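You operate a simulated robot arm through the tools that you are given. There is no shell and no other tool.

Carry out the task below with a simulated two-armed robot. There is one attempt and no reset: what you move stays moved.

JOB
Wax the middle of the folded green jacket and close the tin.
Fine: use the sponge pad and put it back. Set down upright: sponge pad. A coat counts when it lies all over at full strength: go over it till it gets no stronger.

Only the result counts: the job must be done as asked and must still hold three seconds after the hand-in. Knocking over, shifting, dropping, spilling or breaking anything else fails it.

ROBOT AND FRAMES
Two 7-joint arms with two-finger grippers on one trunk that stands fixed in place. Base frame: the origin is at the foot of the trunk, x ahead of it, y to its left, z up. Lengths are in mm, angles in rad, forces in N, time in s.
The left shoulder is at [78, 151, 988], the right one opposite. With the tool pointing down near the work surface each hand reaches from about 300 to 800 mm from the base axis, measured 20 degrees to its own side. Payload 2.54 kg a hand.
The tool frame of a hand sits at the grasp point between the pads (the TCP): z along the fingers, y along the line on which they close. The tips reach 30 mm beyond it. The gripper opens to 116 mm; its body begins 95 mm behind the TCP.
Orientation is that of the tool frame in the base frame, as [roll, pitch, yaw] about the fixed x, y, z axes, in that order (R = Rz(yaw) Ry(pitch) Rx(roll)). With the fingers straight down and closing along the base's y, the tool's x points along the base's -x, its y along +y and its z along -z.

CONTROLS
- The arms move only by the tool jog_arm. It takes "left_deltas", "right_deltas" or both (then of equal length, played together; a hand with none holds still); each is a list of rows, each an object (a shift or turn left out is 0, a gripper value left out holds the last) with "rot": the turn, a rotation vector about the base's x, y, z in units of 180 degrees (1.0 is 180 degrees), a list of three; "offset": the shift along the base's x, y, z in units of 200 mm (1.0 is 200 mm), a list of three; "claw": the finger opening in mm, from 0 to 116. In form: [{"rot": [ax, ay, az], "offset": [tx, ty, tz], "claw": claw}, ...]. A call has 1 to 20 rows; each row is the pose to reach, as a shift and turn from the pose commanded when the call began. A call with a number of a shift or a turn outside -1 to 1 is refused whole. A row lasts 0.2 s, in which the tool goes at most 50 mm and 0.15 rad; a call with a longer step from one row to the next is refused whole, and so is a gripper value outside its range. A pose out of reach is approached as far as the arm can. The call stops where the force on the tool passes 60 N (or 10 N more than at its start, if that is more) or the arm is blocked; 0.2 s more then pass. Each finger travels about 72 mm/s and halts on what it meets, pressing with about 43 N; the grip force reading is that of the motor and also rises with nothing between the fingers. The clock runs only during rows and for 0.2 s after the last one: add rows that repeat a pose to give the fingers time. The reply holds the time, the measured pose of the TCP, the force on the tool along the base axes, the opening and the grip force, in the units named above and with some noise, with the torque about the TCP (base axes, N m) and any sound that the robot's microphone picked up.
- Cameras (640 x 400 px; columns grow to the right, rows downward): "scene" is now at [141.4, -54.4, 1147]; the picture's right is [-0.59, -0.81, 0.00], its down [-0.24, 0.17, -0.96] and it looks along [0.77, -0.56, -0.29] (base axes); focal length 286 px, centre (320, 200). "left" rides on the left gripper at [69, 15, -122] in its tool frame; the picture's right is [-0.22, 0.98, 0.00], its down [-0.83, -0.18, -0.53] and it looks along [-0.52, -0.12, 0.85] (tool axes); focal length 251 px, centre (320, 200). "right" rides on the right gripper at [69, -15, -122] in its tool frame; the picture's right is [0.21, 0.98, 0.00], its down [-0.83, 0.18, -0.53] and it looks along [-0.52, 0.11, 0.85] (tool axes); focal length 251 px, centre (320, 200). There is no depth. A picture from a camera that has moved, and an enlarged one, comes with that camera's place and axes in the base frame and with its lens. The place of the scene camera against the robot may be out by one fixed shift of up to 12 mm in any direction.
- grab_frame(camera): a new picture of that camera. It takes no simulated time.
- lift_body(by): slides the trunk up (or, below 0, down) by that many mm; the arms and the scene camera ride with it, the base frame stays. It gives what a move gives, with no picture.
- turn_head(pan, tilt): turns the head with the scene camera to pan (to the left, within 1.396 rad either way) and tilt (down, from -0.506 to 1.204), counted from straight ahead of the robot. It gives what a move gives.
- zoom(camera, box): a new picture of the part [left, top, right, bottom] of that camera's present view, enlarged. It takes no simulated time.
- sign_off(): hands the job in; it is judged then, once.

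Places have to be worked out from the pictures, the camera data and where the tool is seen. Open the grippers and draw the arms clear of the work before you hand the job in, unless the task says otherwise.

The tools are called after "Call:" as name(argument=value, ...) on one line, values as JSON. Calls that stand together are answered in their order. jog_arm: Moves the arms, as the interface text tells. Its arguments: {"type":"object","properties":{"left_deltas":{"type":"array"},"right_deltas":{"type":"array"}},"required":[]} The other tools are called the same way: lift_body (by) moves the trunk up or down; turn_head (pan, tilt) turns the head that bears the scene camera; grab_frame (camera) takes a picture; zoom (camera, box) takes an enlarged picture of a part of a camera's view; sign_off () hands the job in.

At the start:

```text
time_s: 0.0
left_ee_pos: [477.4, -64.6, 1057.1]
left_tcp_rot: [-3.141, -0.001, -3.139]
left_wrist_force: [-0.6, 0.5, -0.1]
left_moment: [0.01, 0.01, -0.01]
left_width: 116.1
left_gripper_force: 0.2
right_ee_pos: [348.6, -468.7, 1104.7]
right_tcp_rot: [-3.14, -0.001, -3.141]
right_wrist_force: [-0.9, -1.3, 0.9]
right_moment: [-0.02, 0.01, 0.04]
right_width: 115.8
right_gripper_force: 0.0
trunk travel left (down, up): [-225.0, 64.0]
head pan, tilt (commanded): [-0.628, 0.297]
```

scene: 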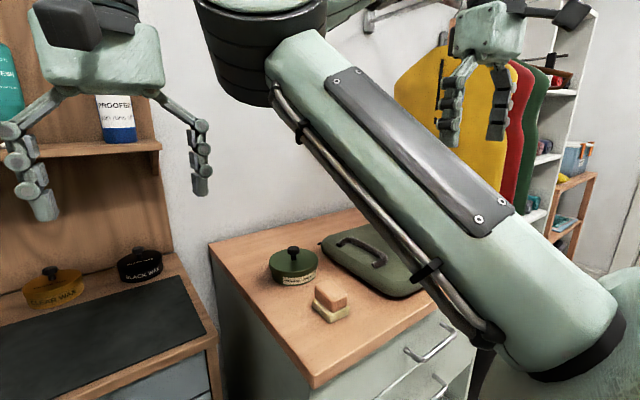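
right: 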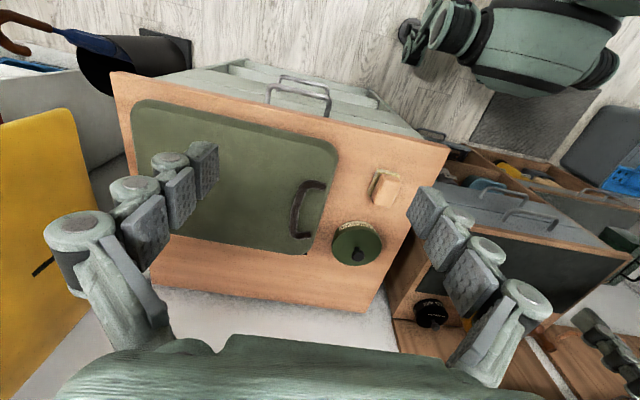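
left: 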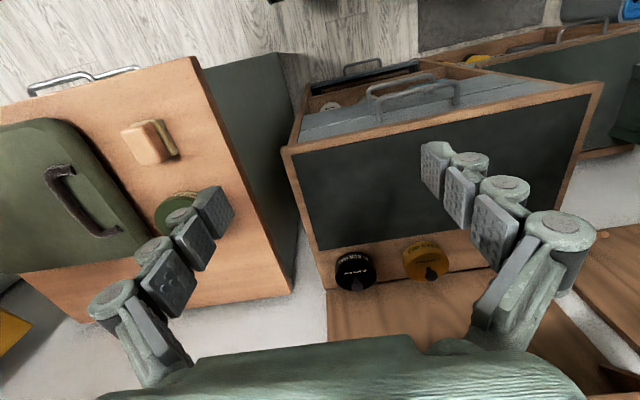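

I'll look more closely at the scene before moving anything. The green jacket, a green tin with a knob and a sponge are on the wooden cabinet, and two other tins are on the bench.

Call:
zoom(camera="scene", box=[200, 200, 440, 350])

Call:
zoom(camera="scene", box=[0, 220, 220, 360])

Call:
zoom(camera="right", box=[100, 60, 460, 285])

Call:
zoom(camera="left", box=[0, 50, 320, 300])

```text
2.67 times, centred on (320, 275) of scene
camera zoom: at [141.4, -54.4, 1147.0], right [-0.59, -0.81, 0.0], down [-0.24, 0.17, -0.96], along [0.77, -0.56, -0.29], focal length 763 px, centre (320, 0)
```

zoom: 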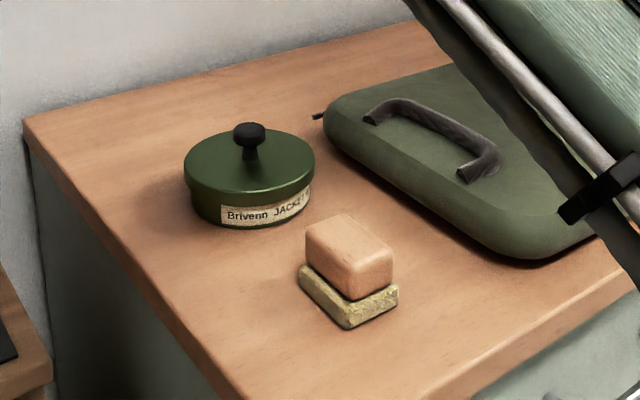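

```text
2.86 times, centred on (110, 290) of scene
camera zoom: at [141.4, -54.4, 1147.0], right [-0.59, -0.81, 0.0], down [-0.24, 0.17, -0.96], along [0.77, -0.56, -0.29], focal length 818 px, centre (920, -57)
```

zoom: 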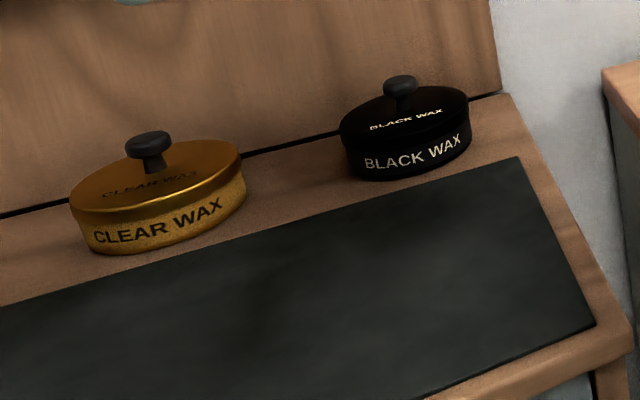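

```text
1.78 times, centred on (280, 172) of right
camera zoom: at [278.2, -485.0, 1225.5], right [-0.22, 0.98, 0.0], down [0.83, 0.18, 0.53], along [0.52, 0.11, -0.85], focal length 447 px, centre (391, 249)
```

zoom: 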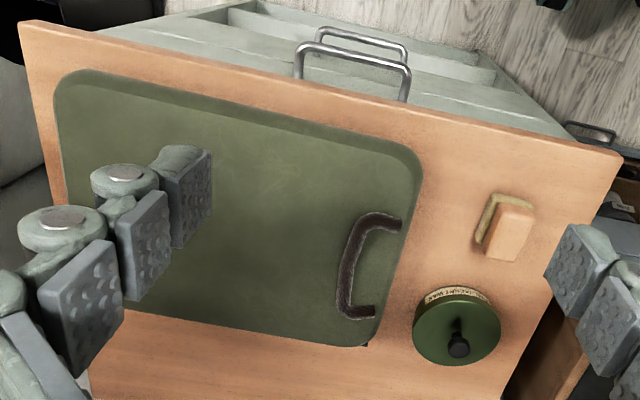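

```text
1.60 times, centred on (160, 175) of left
camera zoom: at [407.5, -49.8, 1178.3], right [0.21, 0.98, 0.0], down [0.83, -0.18, 0.53], along [0.52, -0.11, -0.85], focal length 402 px, centre (576, 240)
```

zoom: 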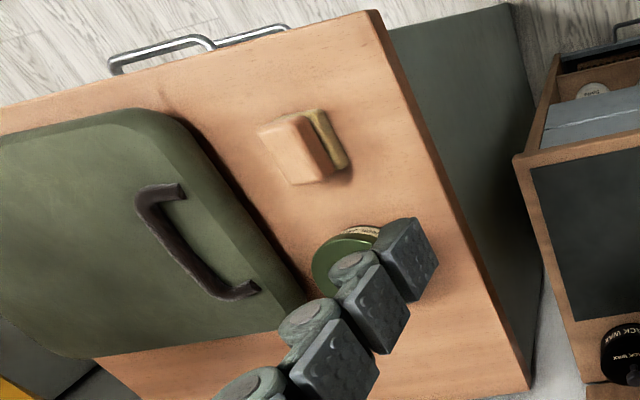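

The three cameras agree: the sponge top is near [472, -319, 840] and the tin lid near [619, -331, ~825]. I'll first draw the left arm away toward +y. The right hand then goes up and over the cabinet for closer pictures.

Call:
jog_arm(left_deltas=[{"offset": [-0.05, 0.2, 0.05]}, {"offset": [-0.1, 0.4, 0.1]}, {"offset": [-0.15, 0.6, 0.15]}, {"offset": [-0.2, 0.8, 0.2]}, {"offset": [-0.25, 1.0, 0.2]}], right_deltas=[{"offset": [0.1, 0.1, -0.05]}, {"offset": [0.2, 0.2, -0.1]}, {"offset": [0.3, 0.3, -0.15]}, {"offset": [0.4, 0.4, -0.2]}, {"offset": [0.5, 0.5, -0.2]}])

Call:
grab_frame(camera="right")

Call:
grab_frame(camera="scene")

Call:
grab_frame(camera="left")

```text
time_s: 1.2
left_ee_pos: [426.0, 136.6, 1096.0]
left_tcp_rot: [-3.14, 0.0, -3.141]
left_wrist_force: [0.5, 0.4, -0.1]
left_moment: [0.0, 0.0, -0.01]
left_width: 115.9
left_gripper_force: 0.1
right_ee_pos: [442.2, -388.7, 1061.1]
right_tcp_rot: [-3.139, 0.0, -3.14]
right_wrist_force: [-0.7, 0.2, -0.1]
right_moment: [0.01, 0.01, 0.0]
right_width: 116.1
right_gripper_force: 0.0
right hand out of reach, approached as far as the arm can: row 5
trunk travel left (down, up): [-225.0, 64.0]
head pan, tilt (commanded): [-0.628, 0.297]
```

```text
taken
camera right: at [371.9, -404.4, 1183.9], right [-0.22, 0.98, 0.0], down [0.83, 0.18, 0.53], along [0.52, 0.11, -0.85], focal length 251 px, centre (320, 200)
```

right: 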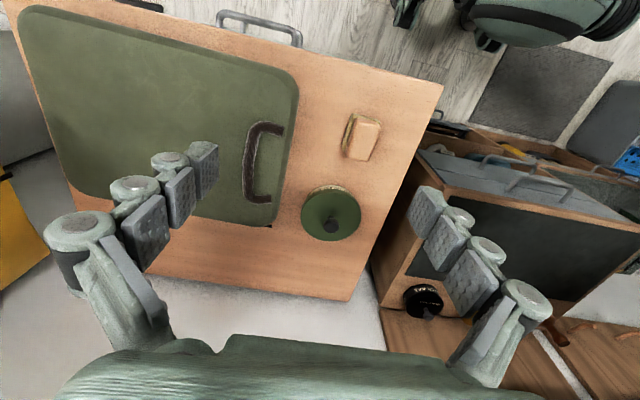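

```text
taken
camera scene: at [141.4, -54.2, 1147.1], right [-0.59, -0.81, 0.0], down [-0.24, 0.17, -0.96], along [0.77, -0.56, -0.29], focal length 286 px, centre (320, 200)
```

scene: 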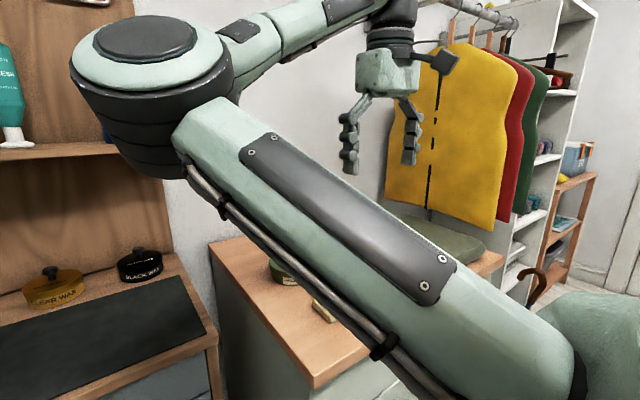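

```text
taken
camera left: at [356.9, 150.6, 1218.2], right [0.21, 0.98, 0.0], down [0.83, -0.18, 0.53], along [0.52, -0.11, -0.85], focal length 251 px, centre (320, 200)
```

left: 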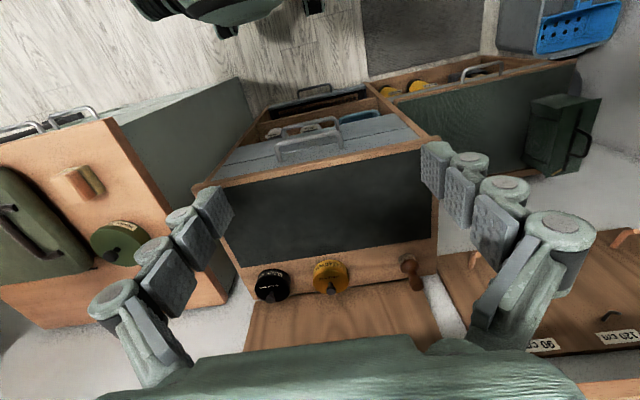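

The right arm reached its limit at that height, so working lower will give it more reach. I'll zoom both hand cameras on the tin, sponge and jacket to triangulate accurately.

Call:
zoom(camera="right", box=[280, 80, 440, 180])

Call:
zoom(camera="right", box=[260, 160, 420, 260])

Call:
zoom(camera="left", box=[0, 150, 208, 280])

Call:
zoom(camera="right", box=[0, 0, 384, 240])

```text
4.00 times, centred on (360, 130) of right
camera zoom: at [371.9, -404.4, 1183.9], right [-0.22, 0.98, 0.0], down [0.83, 0.18, 0.53], along [0.52, 0.11, -0.85], focal length 1006 px, centre (160, 480)
```

zoom: 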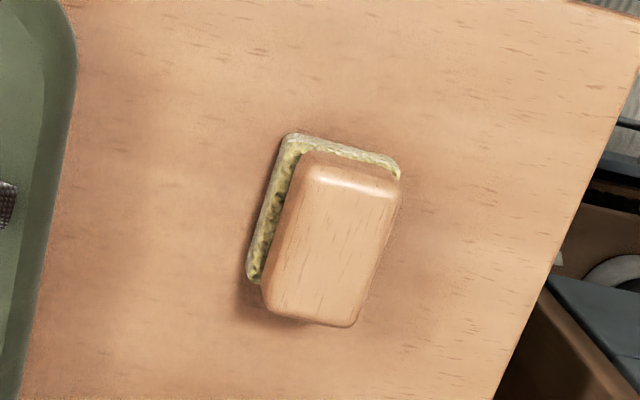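

```text
4.00 times, centred on (340, 210) of right
camera zoom: at [371.9, -404.4, 1183.9], right [-0.22, 0.98, 0.0], down [0.83, 0.18, 0.53], along [0.52, 0.11, -0.85], focal length 1006 px, centre (240, 160)
```

zoom: 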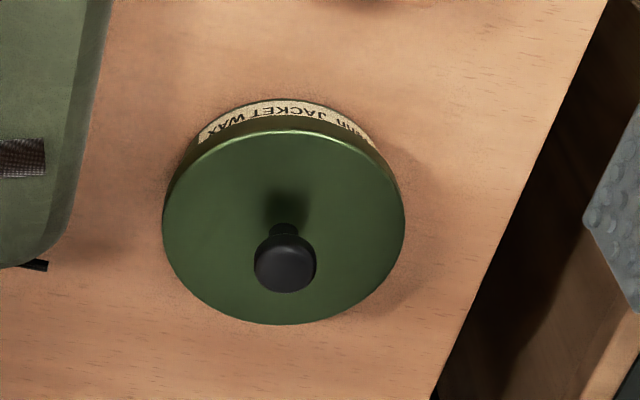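

```text
3.08 times, centred on (104, 215) of left
camera zoom: at [356.9, 150.6, 1218.2], right [0.21, 0.98, 0.0], down [0.83, -0.18, 0.53], along [0.52, -0.11, -0.85], focal length 774 px, centre (985, 154)
```

zoom: 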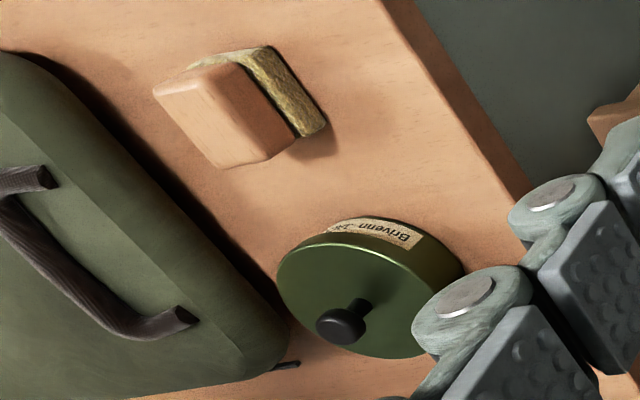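

```text
1.67 times, centred on (192, 120) of right
camera zoom: at [371.9, -404.4, 1183.9], right [-0.22, 0.98, 0.0], down [0.83, 0.18, 0.53], along [0.52, 0.11, -0.85], focal length 419 px, centre (533, 333)
```

zoom: 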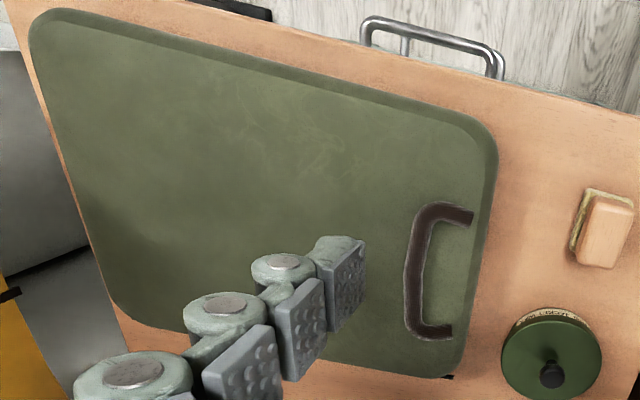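

The tin reads "JACKET WAX". Its knob head centre is about [617.6, -331.4, 854], the lid top z≈830 and the table z≈782. The sponge handle spans x 451–500 and y -336…-304, with its top at z≈837. I'll lower the right hand and move it toward the tin for a closer look.

Call:
jog_arm(right_deltas=[{"offset": [0.0, 0.0, -0.2]}, {"offset": [0.05, 0.0, -0.4]}, {"offset": [0.1, 0.0, -0.55]}, {"offset": [0.15, 0.0, -0.6]}, {"offset": [0.15, 0.0, -0.6]}])

Call:
grab_frame(camera="right")

Call:
grab_frame(camera="left")

```text
time_s: 2.4
left_ee_pos: [426.5, 135.4, 1096.1]
left_tcp_rot: [3.141, 0.0, -3.14]
left_wrist_force: [0.9, -0.9, 0.3]
left_moment: [-0.02, -0.03, 0.01]
left_width: 116.0
left_gripper_force: 0.1
right_ee_pos: [472.2, -390.3, 942.7]
right_tcp_rot: [-3.141, 0.0, -3.141]
right_wrist_force: [-0.1, 0.4, 0.6]
right_moment: [-0.01, -0.01, -0.03]
right_width: 116.0
right_gripper_force: 0.0
right hand out of reach, approached as far as the arm can: row 1, 2, 3
trunk travel left (down, up): [-225.0, 64.0]
head pan, tilt (commanded): [-0.628, 0.297]
```

```text
taken
camera right: at [402.1, -406.9, 1063.9], right [-0.22, 0.98, 0.0], down [0.83, 0.18, 0.53], along [0.52, 0.11, -0.85], focal length 251 px, centre (320, 200)
```

right: 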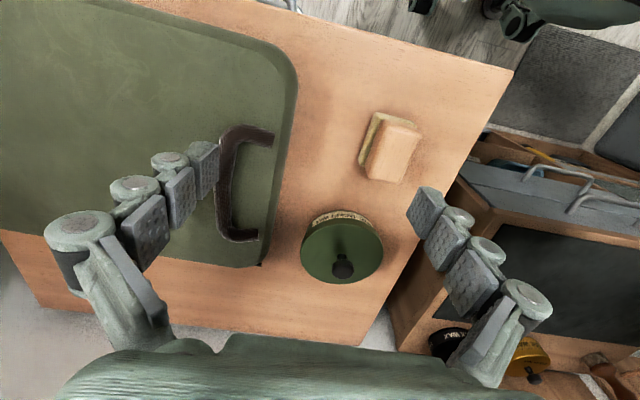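

```text
taken
camera left: at [357.2, 150.0, 1218.3], right [0.21, 0.98, 0.0], down [0.83, -0.18, 0.53], along [0.52, -0.11, -0.85], focal length 251 px, centre (320, 200)
```

left: 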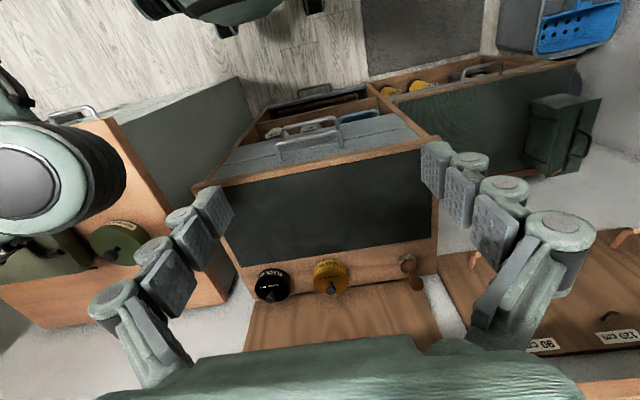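

Reach is fine at z≈943. I'll move above the knob with the tips clear of it (TCP z≈905) and check the alignment.

Call:
jog_arm(right_deltas=[{"offset": [0.182, 0.074, -0.04]}, {"offset": [0.364, 0.148, -0.08]}, {"offset": [0.546, 0.222, -0.12]}, {"offset": [0.727, 0.295, -0.16]}, {"offset": [0.727, 0.295, -0.18]}])

Call:
grab_frame(camera="right")

Call:
grab_frame(camera="scene")

```text
time_s: 3.6
left_ee_pos: [427.2, 135.3, 1096.5]
left_tcp_rot: [3.142, 0.0, -3.14]
left_wrist_force: [0.5, 0.6, -1.1]
left_moment: [0.0, 0.01, 0.0]
left_width: 116.1
left_gripper_force: 0.0
right_ee_pos: [615.2, -329.2, 907.4]
right_tcp_rot: [-3.141, 0.0, 3.142]
right_wrist_force: [-0.9, 0.5, -0.5]
right_moment: [0.01, 0.02, 0.01]
right_width: 115.9
right_gripper_force: 0.0
right hand out of reach, approached as far as the arm can: row 1, 2, 3
trunk travel left (down, up): [-225.0, 64.0]
head pan, tilt (commanded): [-0.628, 0.297]
```

```text
taken
camera right: at [546.7, -344.7, 1027.8], right [-0.21, 0.98, 0.0], down [0.83, 0.18, 0.53], along [0.52, 0.11, -0.85], focal length 251 px, centre (320, 200)
```

right: 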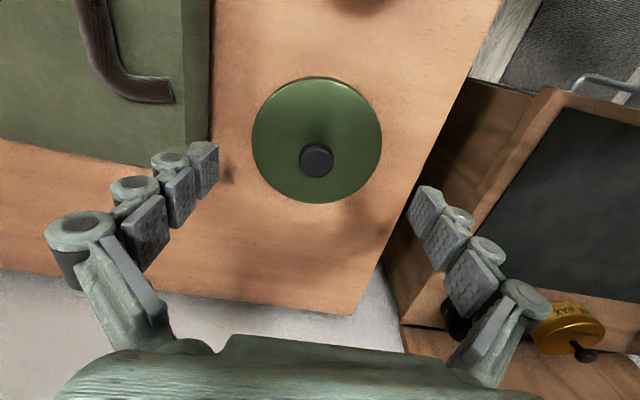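

```text
taken
camera scene: at [141.4, -54.4, 1147.1], right [-0.59, -0.81, 0.0], down [-0.24, 0.17, -0.96], along [0.77, -0.56, -0.29], focal length 286 px, centre (320, 200)
```

scene: 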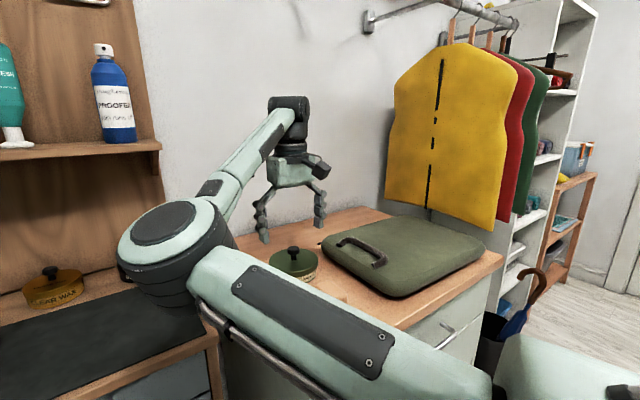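

The knob still reads about [617, -332]. I'll zoom to refine the knob's position and height before descending.

Call:
zoom(camera="right", box=[236, 60, 396, 160])

Call:
zoom(camera="scene", box=[220, 160, 380, 260])

Call:
zoom(camera="right", box=[236, 110, 396, 210])

```text
4.00 times, centred on (316, 110) of right
camera zoom: at [546.7, -344.7, 1027.8], right [-0.21, 0.98, 0.0], down [0.83, 0.18, 0.53], along [0.52, 0.11, -0.85], focal length 1006 px, centre (336, 560)
```

zoom: 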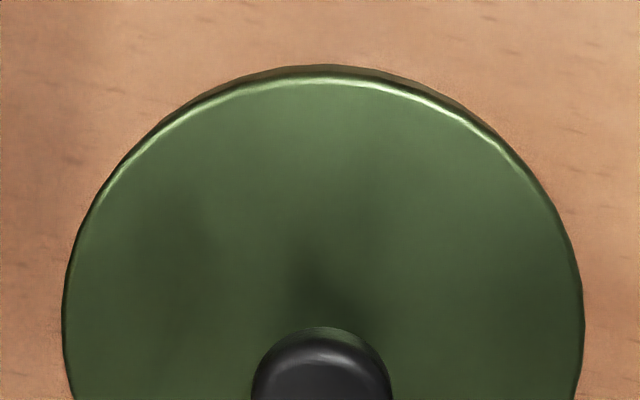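

```text
4.00 times, centred on (300, 210) of scene
camera zoom: at [141.4, -54.4, 1147.1], right [-0.59, -0.81, 0.0], down [-0.24, 0.17, -0.96], along [0.77, -0.56, -0.29], focal length 1145 px, centre (400, 160)
```

zoom: 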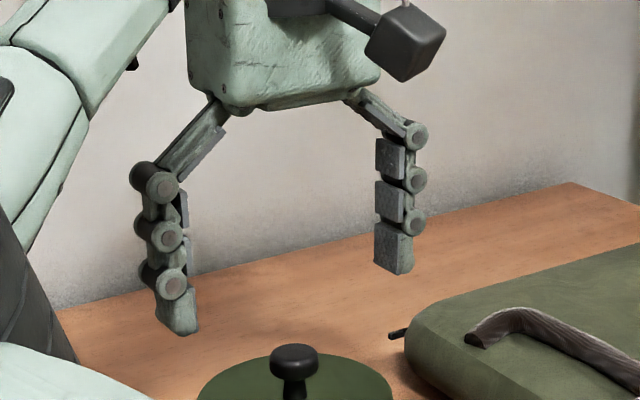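

```text
4.00 times, centred on (316, 160) of right
camera zoom: at [546.7, -344.7, 1027.8], right [-0.21, 0.98, 0.0], down [0.83, 0.18, 0.53], along [0.52, 0.11, -0.85], focal length 1006 px, centre (336, 360)
```

zoom: 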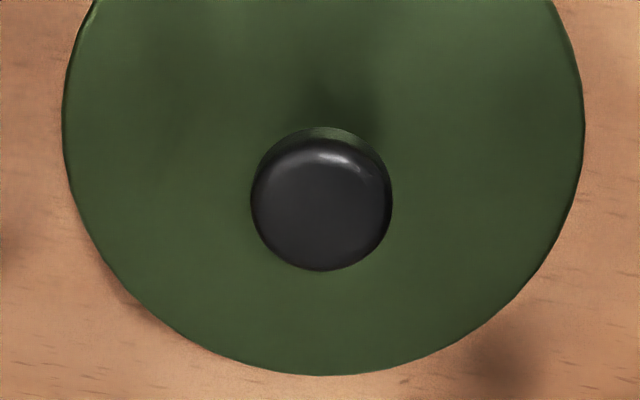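

The knob is about 3 mm ahead of the TCP and 2 mm to its right. I'll descend to TCP z≈866 with the opening narrowed to 60, so the tips stay above the lid, and then check.

Call:
jog_arm(right_deltas=[{"offset": [0.016, -0.01, -0.05], "claw": 60}, {"offset": [0.016, -0.01, -0.1], "claw": 60}, {"offset": [0.016, -0.01, -0.15], "claw": 60}, {"offset": [0.016, -0.01, -0.2], "claw": 60}, {"offset": [0.016, -0.01, -0.2], "claw": 60}])

Call:
grab_frame(camera="right")

Call:
zoom(camera="scene", box=[220, 180, 380, 280])

```text
time_s: 4.8
left_ee_pos: [427.5, 136.1, 1097.6]
left_tcp_rot: [3.141, -0.001, -3.14]
left_wrist_force: [-0.9, 0.4, 0.2]
left_moment: [-0.02, -0.02, -0.01]
left_width: 115.7
left_gripper_force: 0.1
right_ee_pos: [619.2, -332.5, 866.8]
right_tcp_rot: [-3.14, 0.0, 3.14]
right_wrist_force: [0.0, 0.1, -0.2]
right_moment: [-0.03, 0.0, 0.0]
right_width: 59.7
right_gripper_force: 0.0
trunk travel left (down, up): [-225.0, 64.0]
head pan, tilt (commanded): [-0.628, 0.297]
```

```text
taken
camera right: at [549.3, -347.5, 987.5], right [-0.22, 0.98, 0.0], down [0.83, 0.18, 0.53], along [0.52, 0.11, -0.85], focal length 251 px, centre (320, 200)
```

right: 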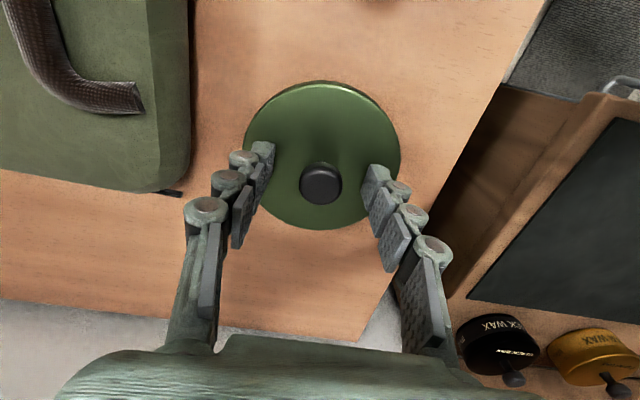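

```text
4.00 times, centred on (300, 230) of scene
camera zoom: at [141.4, -54.4, 1147.1], right [-0.59, -0.81, 0.0], down [-0.24, 0.17, -0.96], along [0.77, -0.56, -0.29], focal length 1145 px, centre (400, 80)
```

zoom: 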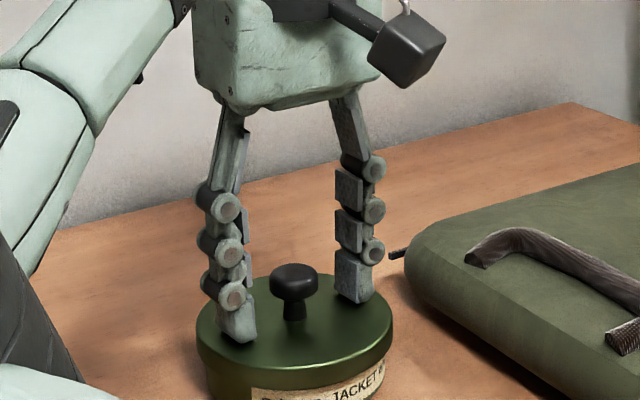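

Forces are zero, the knob is centred between the pads and the tips are just above the lid. I'll close on the knob.

Call:
jog_arm(right_deltas=[{"claw": 30}, {"claw": 20}, {"claw": 10}, {"claw": 10}, {"claw": 10}])

Call:
grab_frame(camera="right")

```text
time_s: 6.0
left_ee_pos: [426.7, 135.7, 1095.7]
left_tcp_rot: [-3.142, 0.001, -3.139]
left_wrist_force: [0.8, 1.2, -0.3]
left_moment: [0.01, 0.02, 0.0]
left_width: 115.8
left_gripper_force: 0.1
right_ee_pos: [619.5, -332.0, 865.4]
right_tcp_rot: [-3.141, 0.0, -3.14]
right_wrist_force: [0.7, 2.4, 1.8]
right_moment: [0.05, -0.03, -0.04]
right_width: 21.7
right_gripper_force: 42.8
trunk travel left (down, up): [-225.0, 64.0]
head pan, tilt (commanded): [-0.628, 0.297]
```

```text
taken
camera right: at [549.3, -347.1, 987.9], right [-0.22, 0.98, 0.0], down [0.83, 0.18, 0.53], along [0.52, 0.11, -0.85], focal length 251 px, centre (320, 200)
```

right: 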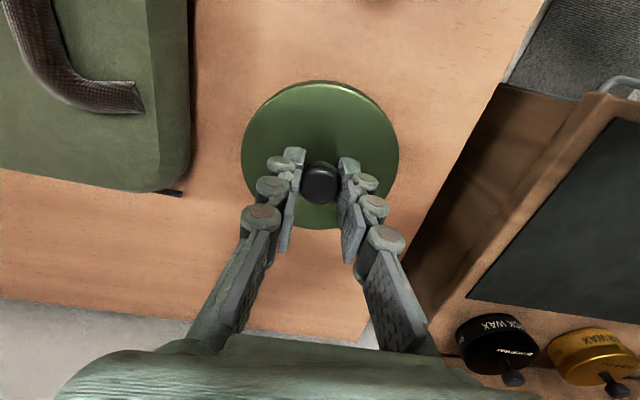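

The knob is gripped at 21.7 mm with 43 N. I'll lift slowly, a few mm at a time, to see whether the lid comes off alone.

Call:
jog_arm(right_deltas=[{"offset": [0, 0, 0.01], "claw": 10}, {"offset": [0, 0, 0.02], "claw": 10}, {"offset": [0, 0, 0.03], "claw": 10}, {"offset": [0, 0, 0.04], "claw": 10}, {"offset": [0, 0, 0.05], "claw": 10}])

Call:
grab_frame(camera="right")

Call:
zoom(camera="scene", box=[220, 200, 380, 300])

```text
time_s: 7.2
left_ee_pos: [427.4, 135.4, 1096.2]
left_tcp_rot: [-3.141, -0.001, -3.139]
left_wrist_force: [0.5, 0.2, -0.6]
left_moment: [-0.01, 0.0, 0.01]
left_width: 116.1
left_gripper_force: 0.0
right_ee_pos: [617.9, -330.5, 876.0]
right_tcp_rot: [-3.141, 0.001, -3.138]
right_wrist_force: [0.0, -1.5, 0.6]
right_moment: [0.03, 0.03, -0.03]
right_width: 21.5
right_gripper_force: 42.7
trunk travel left (down, up): [-225.0, 64.0]
head pan, tilt (commanded): [-0.628, 0.297]
heard: snap
```

```text
taken
camera right: at [549.8, -347.1, 998.2], right [-0.22, 0.98, 0.0], down [0.83, 0.18, 0.53], along [0.52, 0.11, -0.85], focal length 251 px, centre (320, 200)
```

right: 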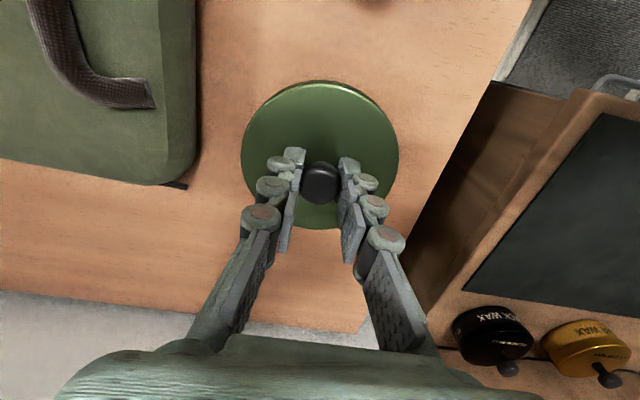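

```text
4.00 times, centred on (300, 250) of scene
camera zoom: at [141.4, -54.4, 1147.0], right [-0.59, -0.81, 0.0], down [-0.24, 0.17, -0.96], along [0.77, -0.56, -0.29], focal length 1145 px, centre (400, 0)
```

zoom: 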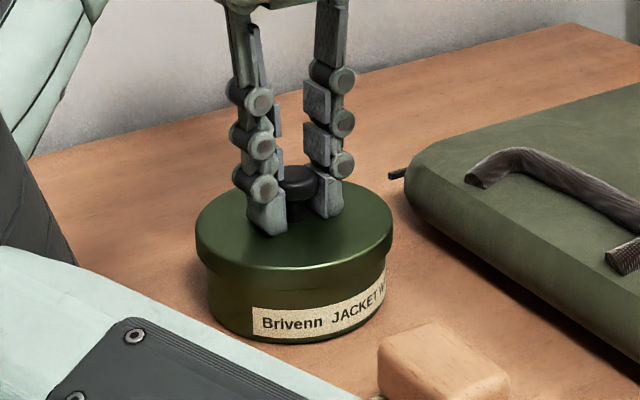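

A snap sounded and the lid is rising clear while the tin stays on the table. I'll keep lifting.

Call:
jog_arm(right_deltas=[{"offset": [0, 0, 0.05], "claw": 10}, {"offset": [0, 0, 0.12], "claw": 10}, {"offset": [0, 0, 0.2], "claw": 10}, {"offset": [0, 0, 0.2], "claw": 10}])

Call:
grab_frame(camera="right")

Call:
grab_frame(camera="scene")

Call:
zoom(camera="scene", box=[220, 200, 380, 300])

```text
time_s: 8.2
left_ee_pos: [427.4, 134.7, 1096.1]
left_tcp_rot: [-3.141, 0.0, -3.14]
left_wrist_force: [-1.0, 0.7, -0.1]
left_moment: [-0.03, 0.0, -0.02]
left_width: 115.9
left_gripper_force: 0.1
right_ee_pos: [620.2, -332.3, 916.6]
right_tcp_rot: [-3.14, 0.0, -3.139]
right_wrist_force: [0.8, 0.6, -0.9]
right_moment: [0.02, -0.04, 0.0]
right_width: 21.6
right_gripper_force: 43.1
trunk travel left (down, up): [-225.0, 64.0]
head pan, tilt (commanded): [-0.628, 0.297]
```

```text
taken
camera right: at [549.8, -347.2, 1038.3], right [-0.22, 0.98, 0.0], down [0.83, 0.18, 0.53], along [0.52, 0.11, -0.85], focal length 251 px, centre (320, 200)
```

right: 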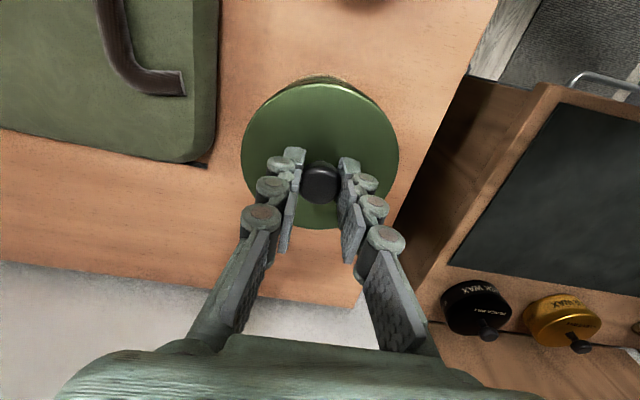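

```text
taken
camera scene: at [141.4, -54.4, 1147.0], right [-0.59, -0.81, 0.0], down [-0.24, 0.17, -0.96], along [0.77, -0.56, -0.29], focal length 286 px, centre (320, 200)
```

scene: 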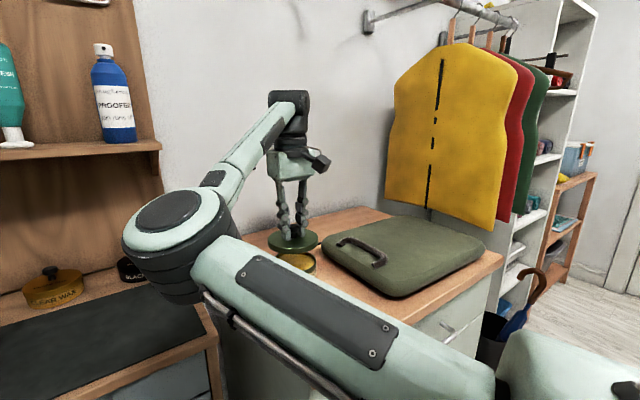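

```text
4.00 times, centred on (300, 250) of scene
camera zoom: at [141.4, -54.4, 1147.0], right [-0.59, -0.81, 0.0], down [-0.24, 0.17, -0.96], along [0.77, -0.56, -0.29], focal length 1145 px, centre (400, 0)
```

zoom: 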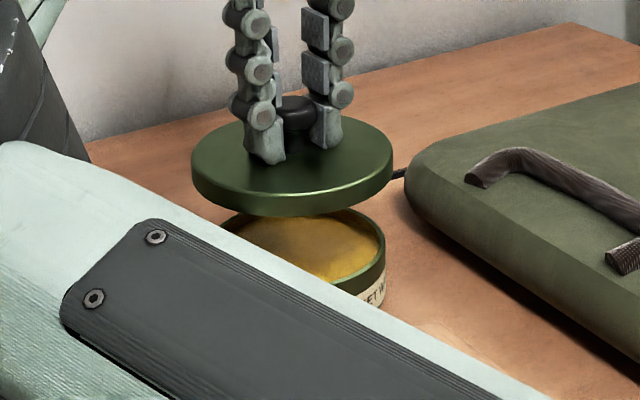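

The lid is off and the yellow wax shows in the tin. The table top is free beyond the tin, with its left edge at y≈-207 and back edge at x≈880. I'll set the lid down there at about [735, -286].

Call:
jog_arm(right_deltas=[{"offset": [0.1, 0.04, -0.02], "claw": 10}, {"offset": [0.25, 0.1, -0.04], "claw": 10}, {"offset": [0.4, 0.16, -0.06], "claw": 10}, {"offset": [0.53, 0.21, -0.08], "claw": 10}, {"offset": [0.58, 0.23, -0.1], "claw": 10}, {"offset": [0.58, 0.23, -0.1], "claw": 10}])

Call:
grab_frame(camera="right")

Call:
grab_frame(camera="scene")

```text
time_s: 9.6
left_ee_pos: [427.2, 135.3, 1095.3]
left_tcp_rot: [-3.14, 0.0, -3.14]
left_wrist_force: [0.1, 0.5, 0.4]
left_moment: [-0.01, 0.03, -0.02]
left_width: 116.0
left_gripper_force: 0.0
right_ee_pos: [736.0, -285.9, 895.3]
right_tcp_rot: [-3.14, 0.002, -3.141]
right_wrist_force: [0.7, -0.1, -0.9]
right_moment: [0.02, -0.02, -0.02]
right_width: 21.5
right_gripper_force: 42.6
trunk travel left (down, up): [-225.0, 64.0]
head pan, tilt (commanded): [-0.628, 0.297]
```

```text
taken
camera right: at [666.1, -301.5, 1017.4], right [-0.21, 0.98, 0.0], down [0.83, 0.18, 0.53], along [0.52, 0.11, -0.84], focal length 251 px, centre (320, 200)
```

right: 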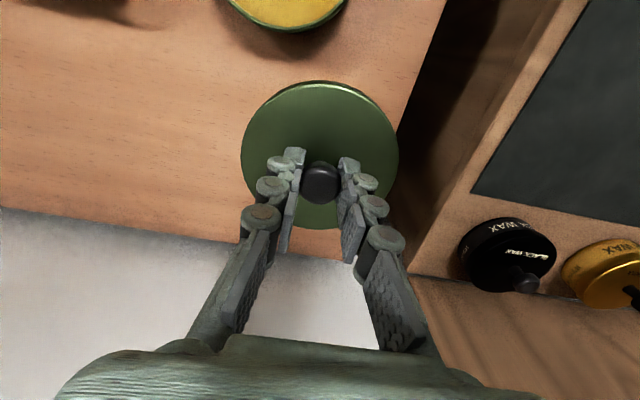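

```text
taken
camera scene: at [141.4, -54.4, 1147.0], right [-0.59, -0.81, 0.0], down [-0.24, 0.17, -0.96], along [0.77, -0.56, -0.29], focal length 286 px, centre (320, 200)
```

scene: 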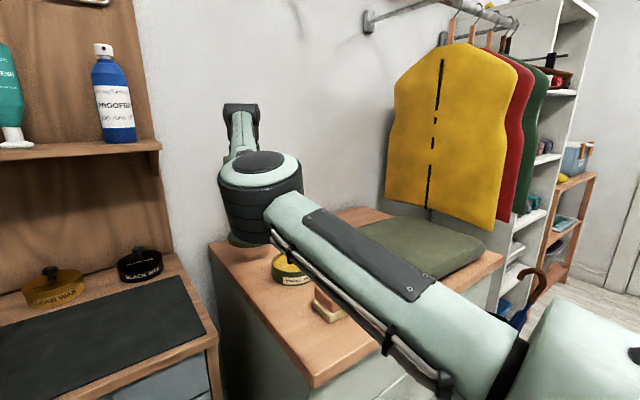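

The spot is clear on all sides. I'll descend, quickly at first and then in small steps until contact.

Call:
jog_arm(right_deltas=[{"offset": [0, 0, -0.1], "claw": 10}, {"offset": [0, 0, -0.2], "claw": 10}, {"offset": [0, 0, -0.24], "claw": 10}, {"offset": [0, 0, -0.25], "claw": 10}, {"offset": [0, 0, -0.26], "claw": 10}, {"offset": [0, 0, -0.265], "claw": 10}, {"offset": [0, 0, -0.27], "claw": 10}, {"offset": [0, 0, -0.275], "claw": 10}])

Call:
grab_frame(camera="right")

```text
time_s: 11.4
left_ee_pos: [426.2, 134.8, 1096.3]
left_tcp_rot: [-3.141, 0.0, -3.14]
left_wrist_force: [-1.3, -0.2, -0.7]
left_moment: [-0.02, -0.01, 0.02]
left_width: 115.9
left_gripper_force: 0.1
right_ee_pos: [736.2, -285.3, 841.3]
right_tcp_rot: [-3.14, 0.001, -3.141]
right_wrist_force: [0.6, 0.2, 4.3]
right_moment: [-0.01, 0.1, -0.1]
right_width: 21.5
right_gripper_force: 42.9
trunk travel left (down, up): [-225.0, 64.0]
head pan, tilt (commanded): [-0.628, 0.297]
```

```text
taken
camera right: at [665.7, -301.3, 963.5], right [-0.22, 0.98, 0.0], down [0.82, 0.18, 0.53], along [0.52, 0.11, -0.84], focal length 251 px, centre (320, 200)
```

right: 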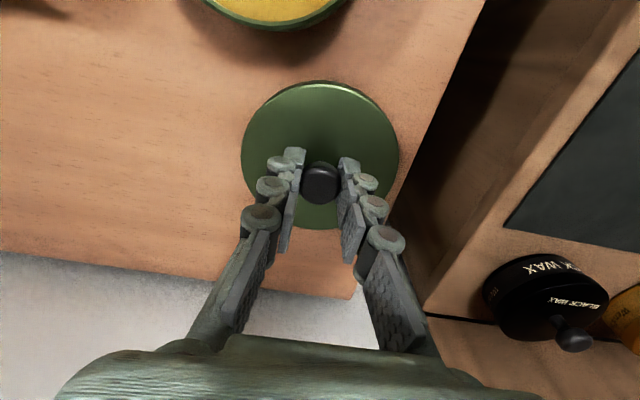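

The z force is 4.3 N, so the lid is touching the table. I'll go 1 mm further to seat it, then open gently.

Call:
jog_arm(right_deltas=[{"offset": [0, 0, -0.003], "claw": 10}, {"offset": [0, 0, -0.006], "claw": 10}, {"offset": [0, 0, -0.006], "claw": 10}])

```text
time_s: 12.2
left_ee_pos: [425.7, 135.6, 1097.3]
left_tcp_rot: [3.141, 0.002, -3.139]
left_wrist_force: [0.1, 0.8, -0.2]
left_moment: [-0.01, -0.03, 0.01]
left_width: 115.9
left_gripper_force: 0.1
right_ee_pos: [735.2, -286.4, 840.7]
right_tcp_rot: [-3.136, 0.004, -3.141]
right_wrist_force: [3.8, -1.6, 11.3]
right_moment: [-0.02, -0.08, -0.06]
right_width: 21.5
right_gripper_force: 42.7
trunk travel left (down, up): [-225.0, 64.0]
head pan, tilt (commanded): [-0.628, 0.297]
```

The lid is firmly on the table (11 N). I'll open the fingers around the knob and rise straight up.

Call:
jog_arm(right_deltas=[{"offset": [0, 0, 0.0], "claw": 25}, {"offset": [0, 0, 0.0], "claw": 35}, {"offset": [0, 0, 0.0], "claw": 50}, {"offset": [0, 0, 0.0], "claw": 60}, {"offset": [0, 0, 0.1], "claw": 60}, {"offset": [0, 0, 0.25], "claw": 60}, {"offset": [0, 0, 0.4], "claw": 60}])

Call:
grab_frame(camera="right")

Call:
grab_frame(camera="scene")

```text
time_s: 13.8
left_ee_pos: [426.2, 135.6, 1096.9]
left_tcp_rot: [3.14, 0.0, -3.141]
left_wrist_force: [0.4, -0.3, -0.8]
left_moment: [-0.03, 0.0, -0.05]
left_width: 115.8
left_gripper_force: 0.0
right_ee_pos: [734.9, -284.8, 919.9]
right_tcp_rot: [-3.139, 0.0, 3.141]
right_wrist_force: [-0.5, 0.8, -0.1]
right_moment: [0.01, -0.01, 0.0]
right_width: 59.9
right_gripper_force: 0.0
trunk travel left (down, up): [-225.0, 64.0]
head pan, tilt (commanded): [-0.628, 0.297]
```

```text
taken
camera right: at [666.2, -301.6, 1041.3], right [-0.22, 0.98, 0.0], down [0.83, 0.18, 0.53], along [0.52, 0.11, -0.85], focal length 251 px, centre (320, 200)
```

right: 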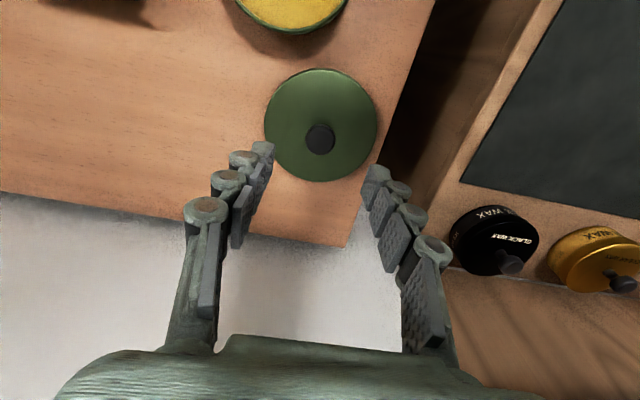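

```text
taken
camera scene: at [141.1, -54.4, 1147.1], right [-0.59, -0.81, 0.0], down [-0.24, 0.17, -0.96], along [0.77, -0.56, -0.29], focal length 286 px, centre (320, 200)
```

scene: 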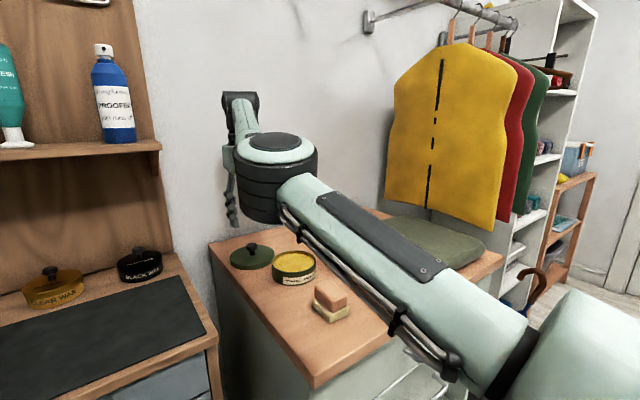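

The lid rests flat beyond the open tin. Next I'll move back toward the sponge at a safe height.

Call:
jog_arm(right_deltas=[{"offset": [-0.2, -0.03, 0.0], "claw": 60}, {"offset": [-0.4, -0.06, 0.0], "claw": 60}, {"offset": [-0.6, -0.1, 0.0], "claw": 60}, {"offset": [-0.8, -0.14, 0.0], "claw": 60}, {"offset": [-1.0, -0.17, 0.0], "claw": 60}])

Call:
jog_arm(right_deltas=[{"offset": [-0.15, 0.0, 0.0], "claw": 60}, {"offset": [-0.295, 0.0, 0.0], "claw": 60}, {"offset": [-0.295, 0.0, 0.0], "claw": 60}])

Call:
grab_frame(camera="right")

Call:
grab_frame(camera="scene")

```text
time_s: 15.0
left_ee_pos: [425.2, 135.7, 1097.0]
left_tcp_rot: [3.141, 0.003, 3.141]
left_wrist_force: [-0.2, 0.3, -0.6]
left_moment: [-0.02, -0.05, 0.03]
left_width: 116.0
left_gripper_force: 0.1
right_ee_pos: [546.9, -366.0, 915.1]
right_tcp_rot: [-3.134, 0.004, -3.138]
right_wrist_force: [-0.5, 1.2, 0.9]
right_moment: [-0.01, -0.02, -0.03]
right_width: 60.1
right_gripper_force: 0.0
right hand out of reach, approached as far as the arm can: row 3, 4, 5
trunk travel left (down, up): [-225.0, 64.0]
head pan, tilt (commanded): [-0.628, 0.297]
```

```text
time_s: 15.8
left_ee_pos: [426.9, 134.9, 1095.8]
left_tcp_rot: [3.141, 0.001, -3.141]
left_wrist_force: [0.5, 0.0, -0.6]
left_moment: [0.0, 0.0, -0.01]
left_width: 116.1
left_gripper_force: 0.1
right_ee_pos: [499.5, -386.5, 914.2]
right_tcp_rot: [-3.138, 0.001, -3.14]
right_wrist_force: [0.4, 0.5, -0.1]
right_moment: [-0.03, 0.02, 0.0]
right_width: 60.0
right_gripper_force: 0.1
right hand out of reach, approached as far as the arm can: row 1, 2, 3
trunk travel left (down, up): [-225.0, 64.0]
head pan, tilt (commanded): [-0.628, 0.297]
```

```text
taken
camera right: at [428.7, -400.8, 1037.4], right [-0.22, 0.98, -0.01], down [0.83, 0.19, 0.53], along [0.52, 0.11, -0.85], focal length 251 px, centre (320, 200)
```

right: 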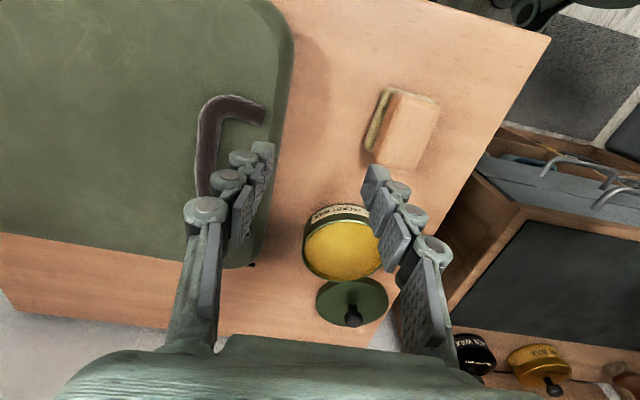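

```text
taken
camera scene: at [141.6, -54.2, 1147.0], right [-0.59, -0.81, 0.0], down [-0.24, 0.17, -0.96], along [0.77, -0.56, -0.29], focal length 286 px, centre (320, 200)
```

scene: 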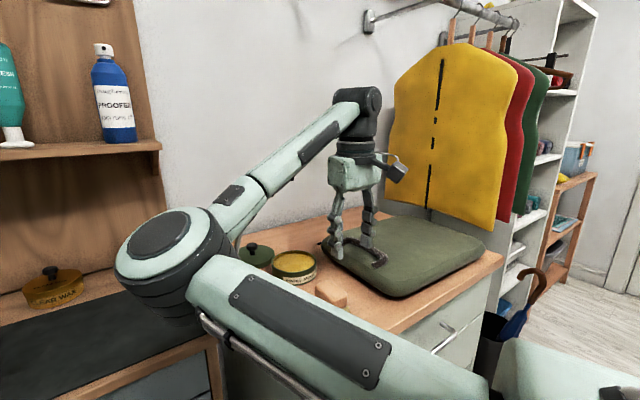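

The arm could not keep moving toward +y here. It stopped at [499, -386, 914], and earlier moves show the same boundary, so a joint limit is likely. I'll test in free air at this height whether a yaw turn frees it.

Call:
jog_arm(right_deltas=[{"rot": [0, 0, 0.045]}, {"rot": [0, 0, 0.09]}, {"rot": [0, 0, 0.135]}, {"rot": [0, 0, 0.135], "offset": [0, 0.1, 0]}, {"rot": [0, 0, 0.135], "offset": [0, 0.2, 0]}, {"rot": [0, 0, 0.135], "offset": [0, 0.2, 0]}])

```text
time_s: 17.2
left_ee_pos: [427.7, 135.9, 1096.8]
left_tcp_rot: [-3.141, 0.0, -3.141]
left_wrist_force: [0.4, -0.1, -0.2]
left_moment: [-0.02, 0.02, 0.03]
left_width: 115.9
left_gripper_force: 0.1
right_ee_pos: [497.1, -385.8, 915.3]
right_tcp_rot: [-3.139, 0.0, -2.716]
right_wrist_force: [0.9, -0.1, 0.4]
right_moment: [0.01, 0.0, 0.0]
right_width: 60.1
right_gripper_force: 0.1
right hand out of reach, approached as far as the arm can: row 4, 5, 6
trunk travel left (down, up): [-225.0, 64.0]
head pan, tilt (commanded): [-0.628, 0.297]
```

Yaw made no difference, so the arm is folded too tightly: the wrist is too close to the shoulder. Lowering the trunk should lengthen that distance. I'll restore the yaw and look left first, so lowering doesn't bring the left arm onto anything.

Call:
jog_arm(right_deltas=[{"rot": [0, 0, -0.045]}, {"rot": [0, 0, -0.09]}, {"rot": [0, 0, -0.135]}, {"rot": [0, 0, -0.135], "offset": [0, 0, 0.15]}, {"rot": [0, 0, -0.135], "offset": [0, 0, 0.35]}, {"rot": [0, 0, -0.135], "offset": [0, 0, 0.5]}])

Call:
turn_head(pan=0.5, tilt=0.7)

Call:
grab_frame(camera="scene")

```text
time_s: 18.6
left_ee_pos: [426.2, 135.6, 1096.9]
left_tcp_rot: [3.141, -0.001, -3.14]
left_wrist_force: [-0.6, -0.1, -0.6]
left_moment: [0.02, -0.03, 0.0]
left_width: 116.2
left_gripper_force: 0.0
right_ee_pos: [497.4, -384.5, 1017.1]
right_tcp_rot: [-3.139, 0.0, -3.14]
right_wrist_force: [0.6, -0.2, -0.2]
right_moment: [0.03, -0.03, 0.02]
right_width: 59.9
right_gripper_force: 0.1
trunk travel left (down, up): [-225.0, 64.0]
head pan, tilt (commanded): [-0.628, 0.297]
```

```text
time_s: 19.9
left_ee_pos: [426.4, 136.2, 1097.2]
left_tcp_rot: [-3.14, 0.0, -3.139]
left_wrist_force: [-0.1, -0.1, 0.2]
left_moment: [-0.01, -0.02, -0.02]
left_width: 115.8
left_gripper_force: 0.0
right_ee_pos: [498.1, -384.7, 1016.1]
right_tcp_rot: [-3.139, 0.0, -3.138]
right_wrist_force: [-0.5, -0.2, 0.2]
right_moment: [-0.01, 0.0, -0.01]
right_width: 59.9
right_gripper_force: 0.0
trunk travel left (down, up): [-225.0, 64.0]
head pan, tilt (commanded): [0.499, 0.7]
```

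```text
taken
camera scene: at [140.4, 41.0, 1110.7], right [0.48, -0.88, 0.0], down [-0.57, -0.31, -0.77], along [0.67, 0.37, -0.64], focal length 286 px, centre (320, 200)
```

scene: 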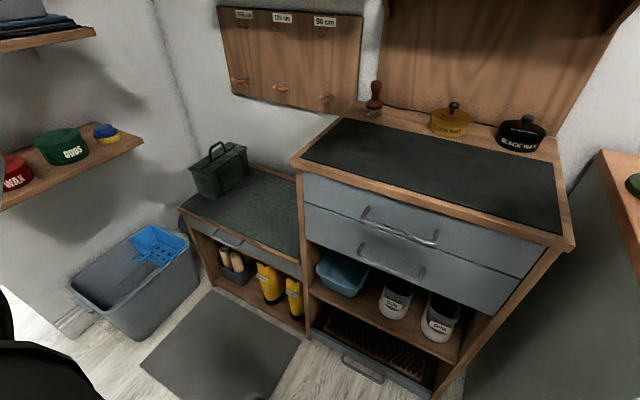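

The left hand hangs in front of the bench with nothing beneath it at that height. I'll turn the head back to see where the right elbow is before lowering the trunk.

Call:
turn_head(pan=-0.45, tilt=0.4)

Call:
grab_frame(camera="scene")

Call:
grab_frame(camera="left")

```text
time_s: 21.2
left_ee_pos: [427.4, 134.1, 1096.9]
left_tcp_rot: [-3.141, 0.0, -3.14]
left_wrist_force: [-0.3, 0.0, -0.5]
left_moment: [0.01, 0.01, -0.01]
left_width: 116.3
left_gripper_force: 0.0
right_ee_pos: [498.5, -385.0, 1015.2]
right_tcp_rot: [-3.14, 0.0, -3.14]
right_wrist_force: [0.2, -0.3, -0.4]
right_moment: [-0.01, -0.03, -0.02]
right_width: 60.1
right_gripper_force: 0.1
trunk travel left (down, up): [-225.0, 64.0]
head pan, tilt (commanded): [-0.45, 0.4]
```

```text
taken
camera scene: at [149.2, -39.9, 1137.5], right [-0.43, -0.9, 0.0], down [-0.35, 0.17, -0.92], along [0.83, -0.4, -0.39], focal length 286 px, centre (320, 200)
```

scene: 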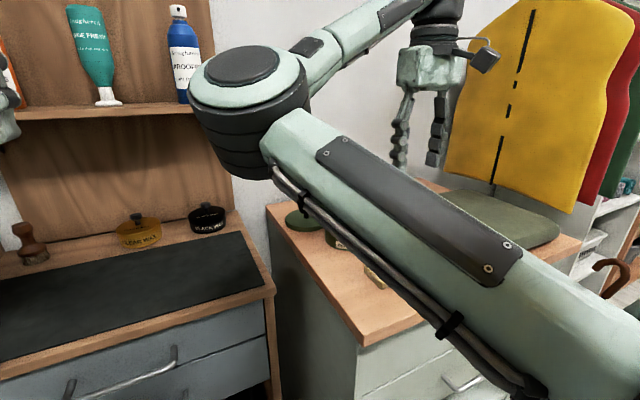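

```text
taken
camera left: at [357.2, 150.0, 1218.3], right [0.21, 0.98, 0.0], down [0.83, -0.18, 0.53], along [0.52, -0.11, -0.85], focal length 251 px, centre (320, 200)
```

left: 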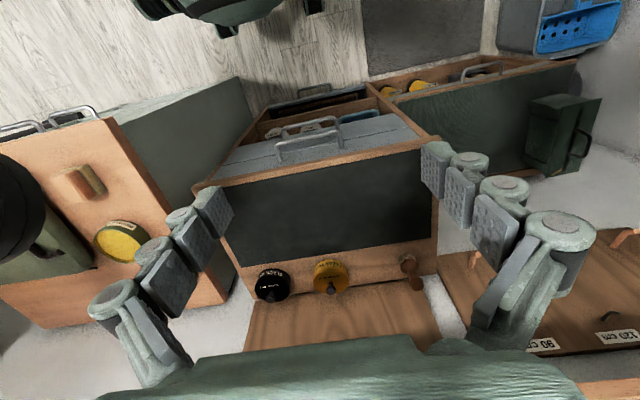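

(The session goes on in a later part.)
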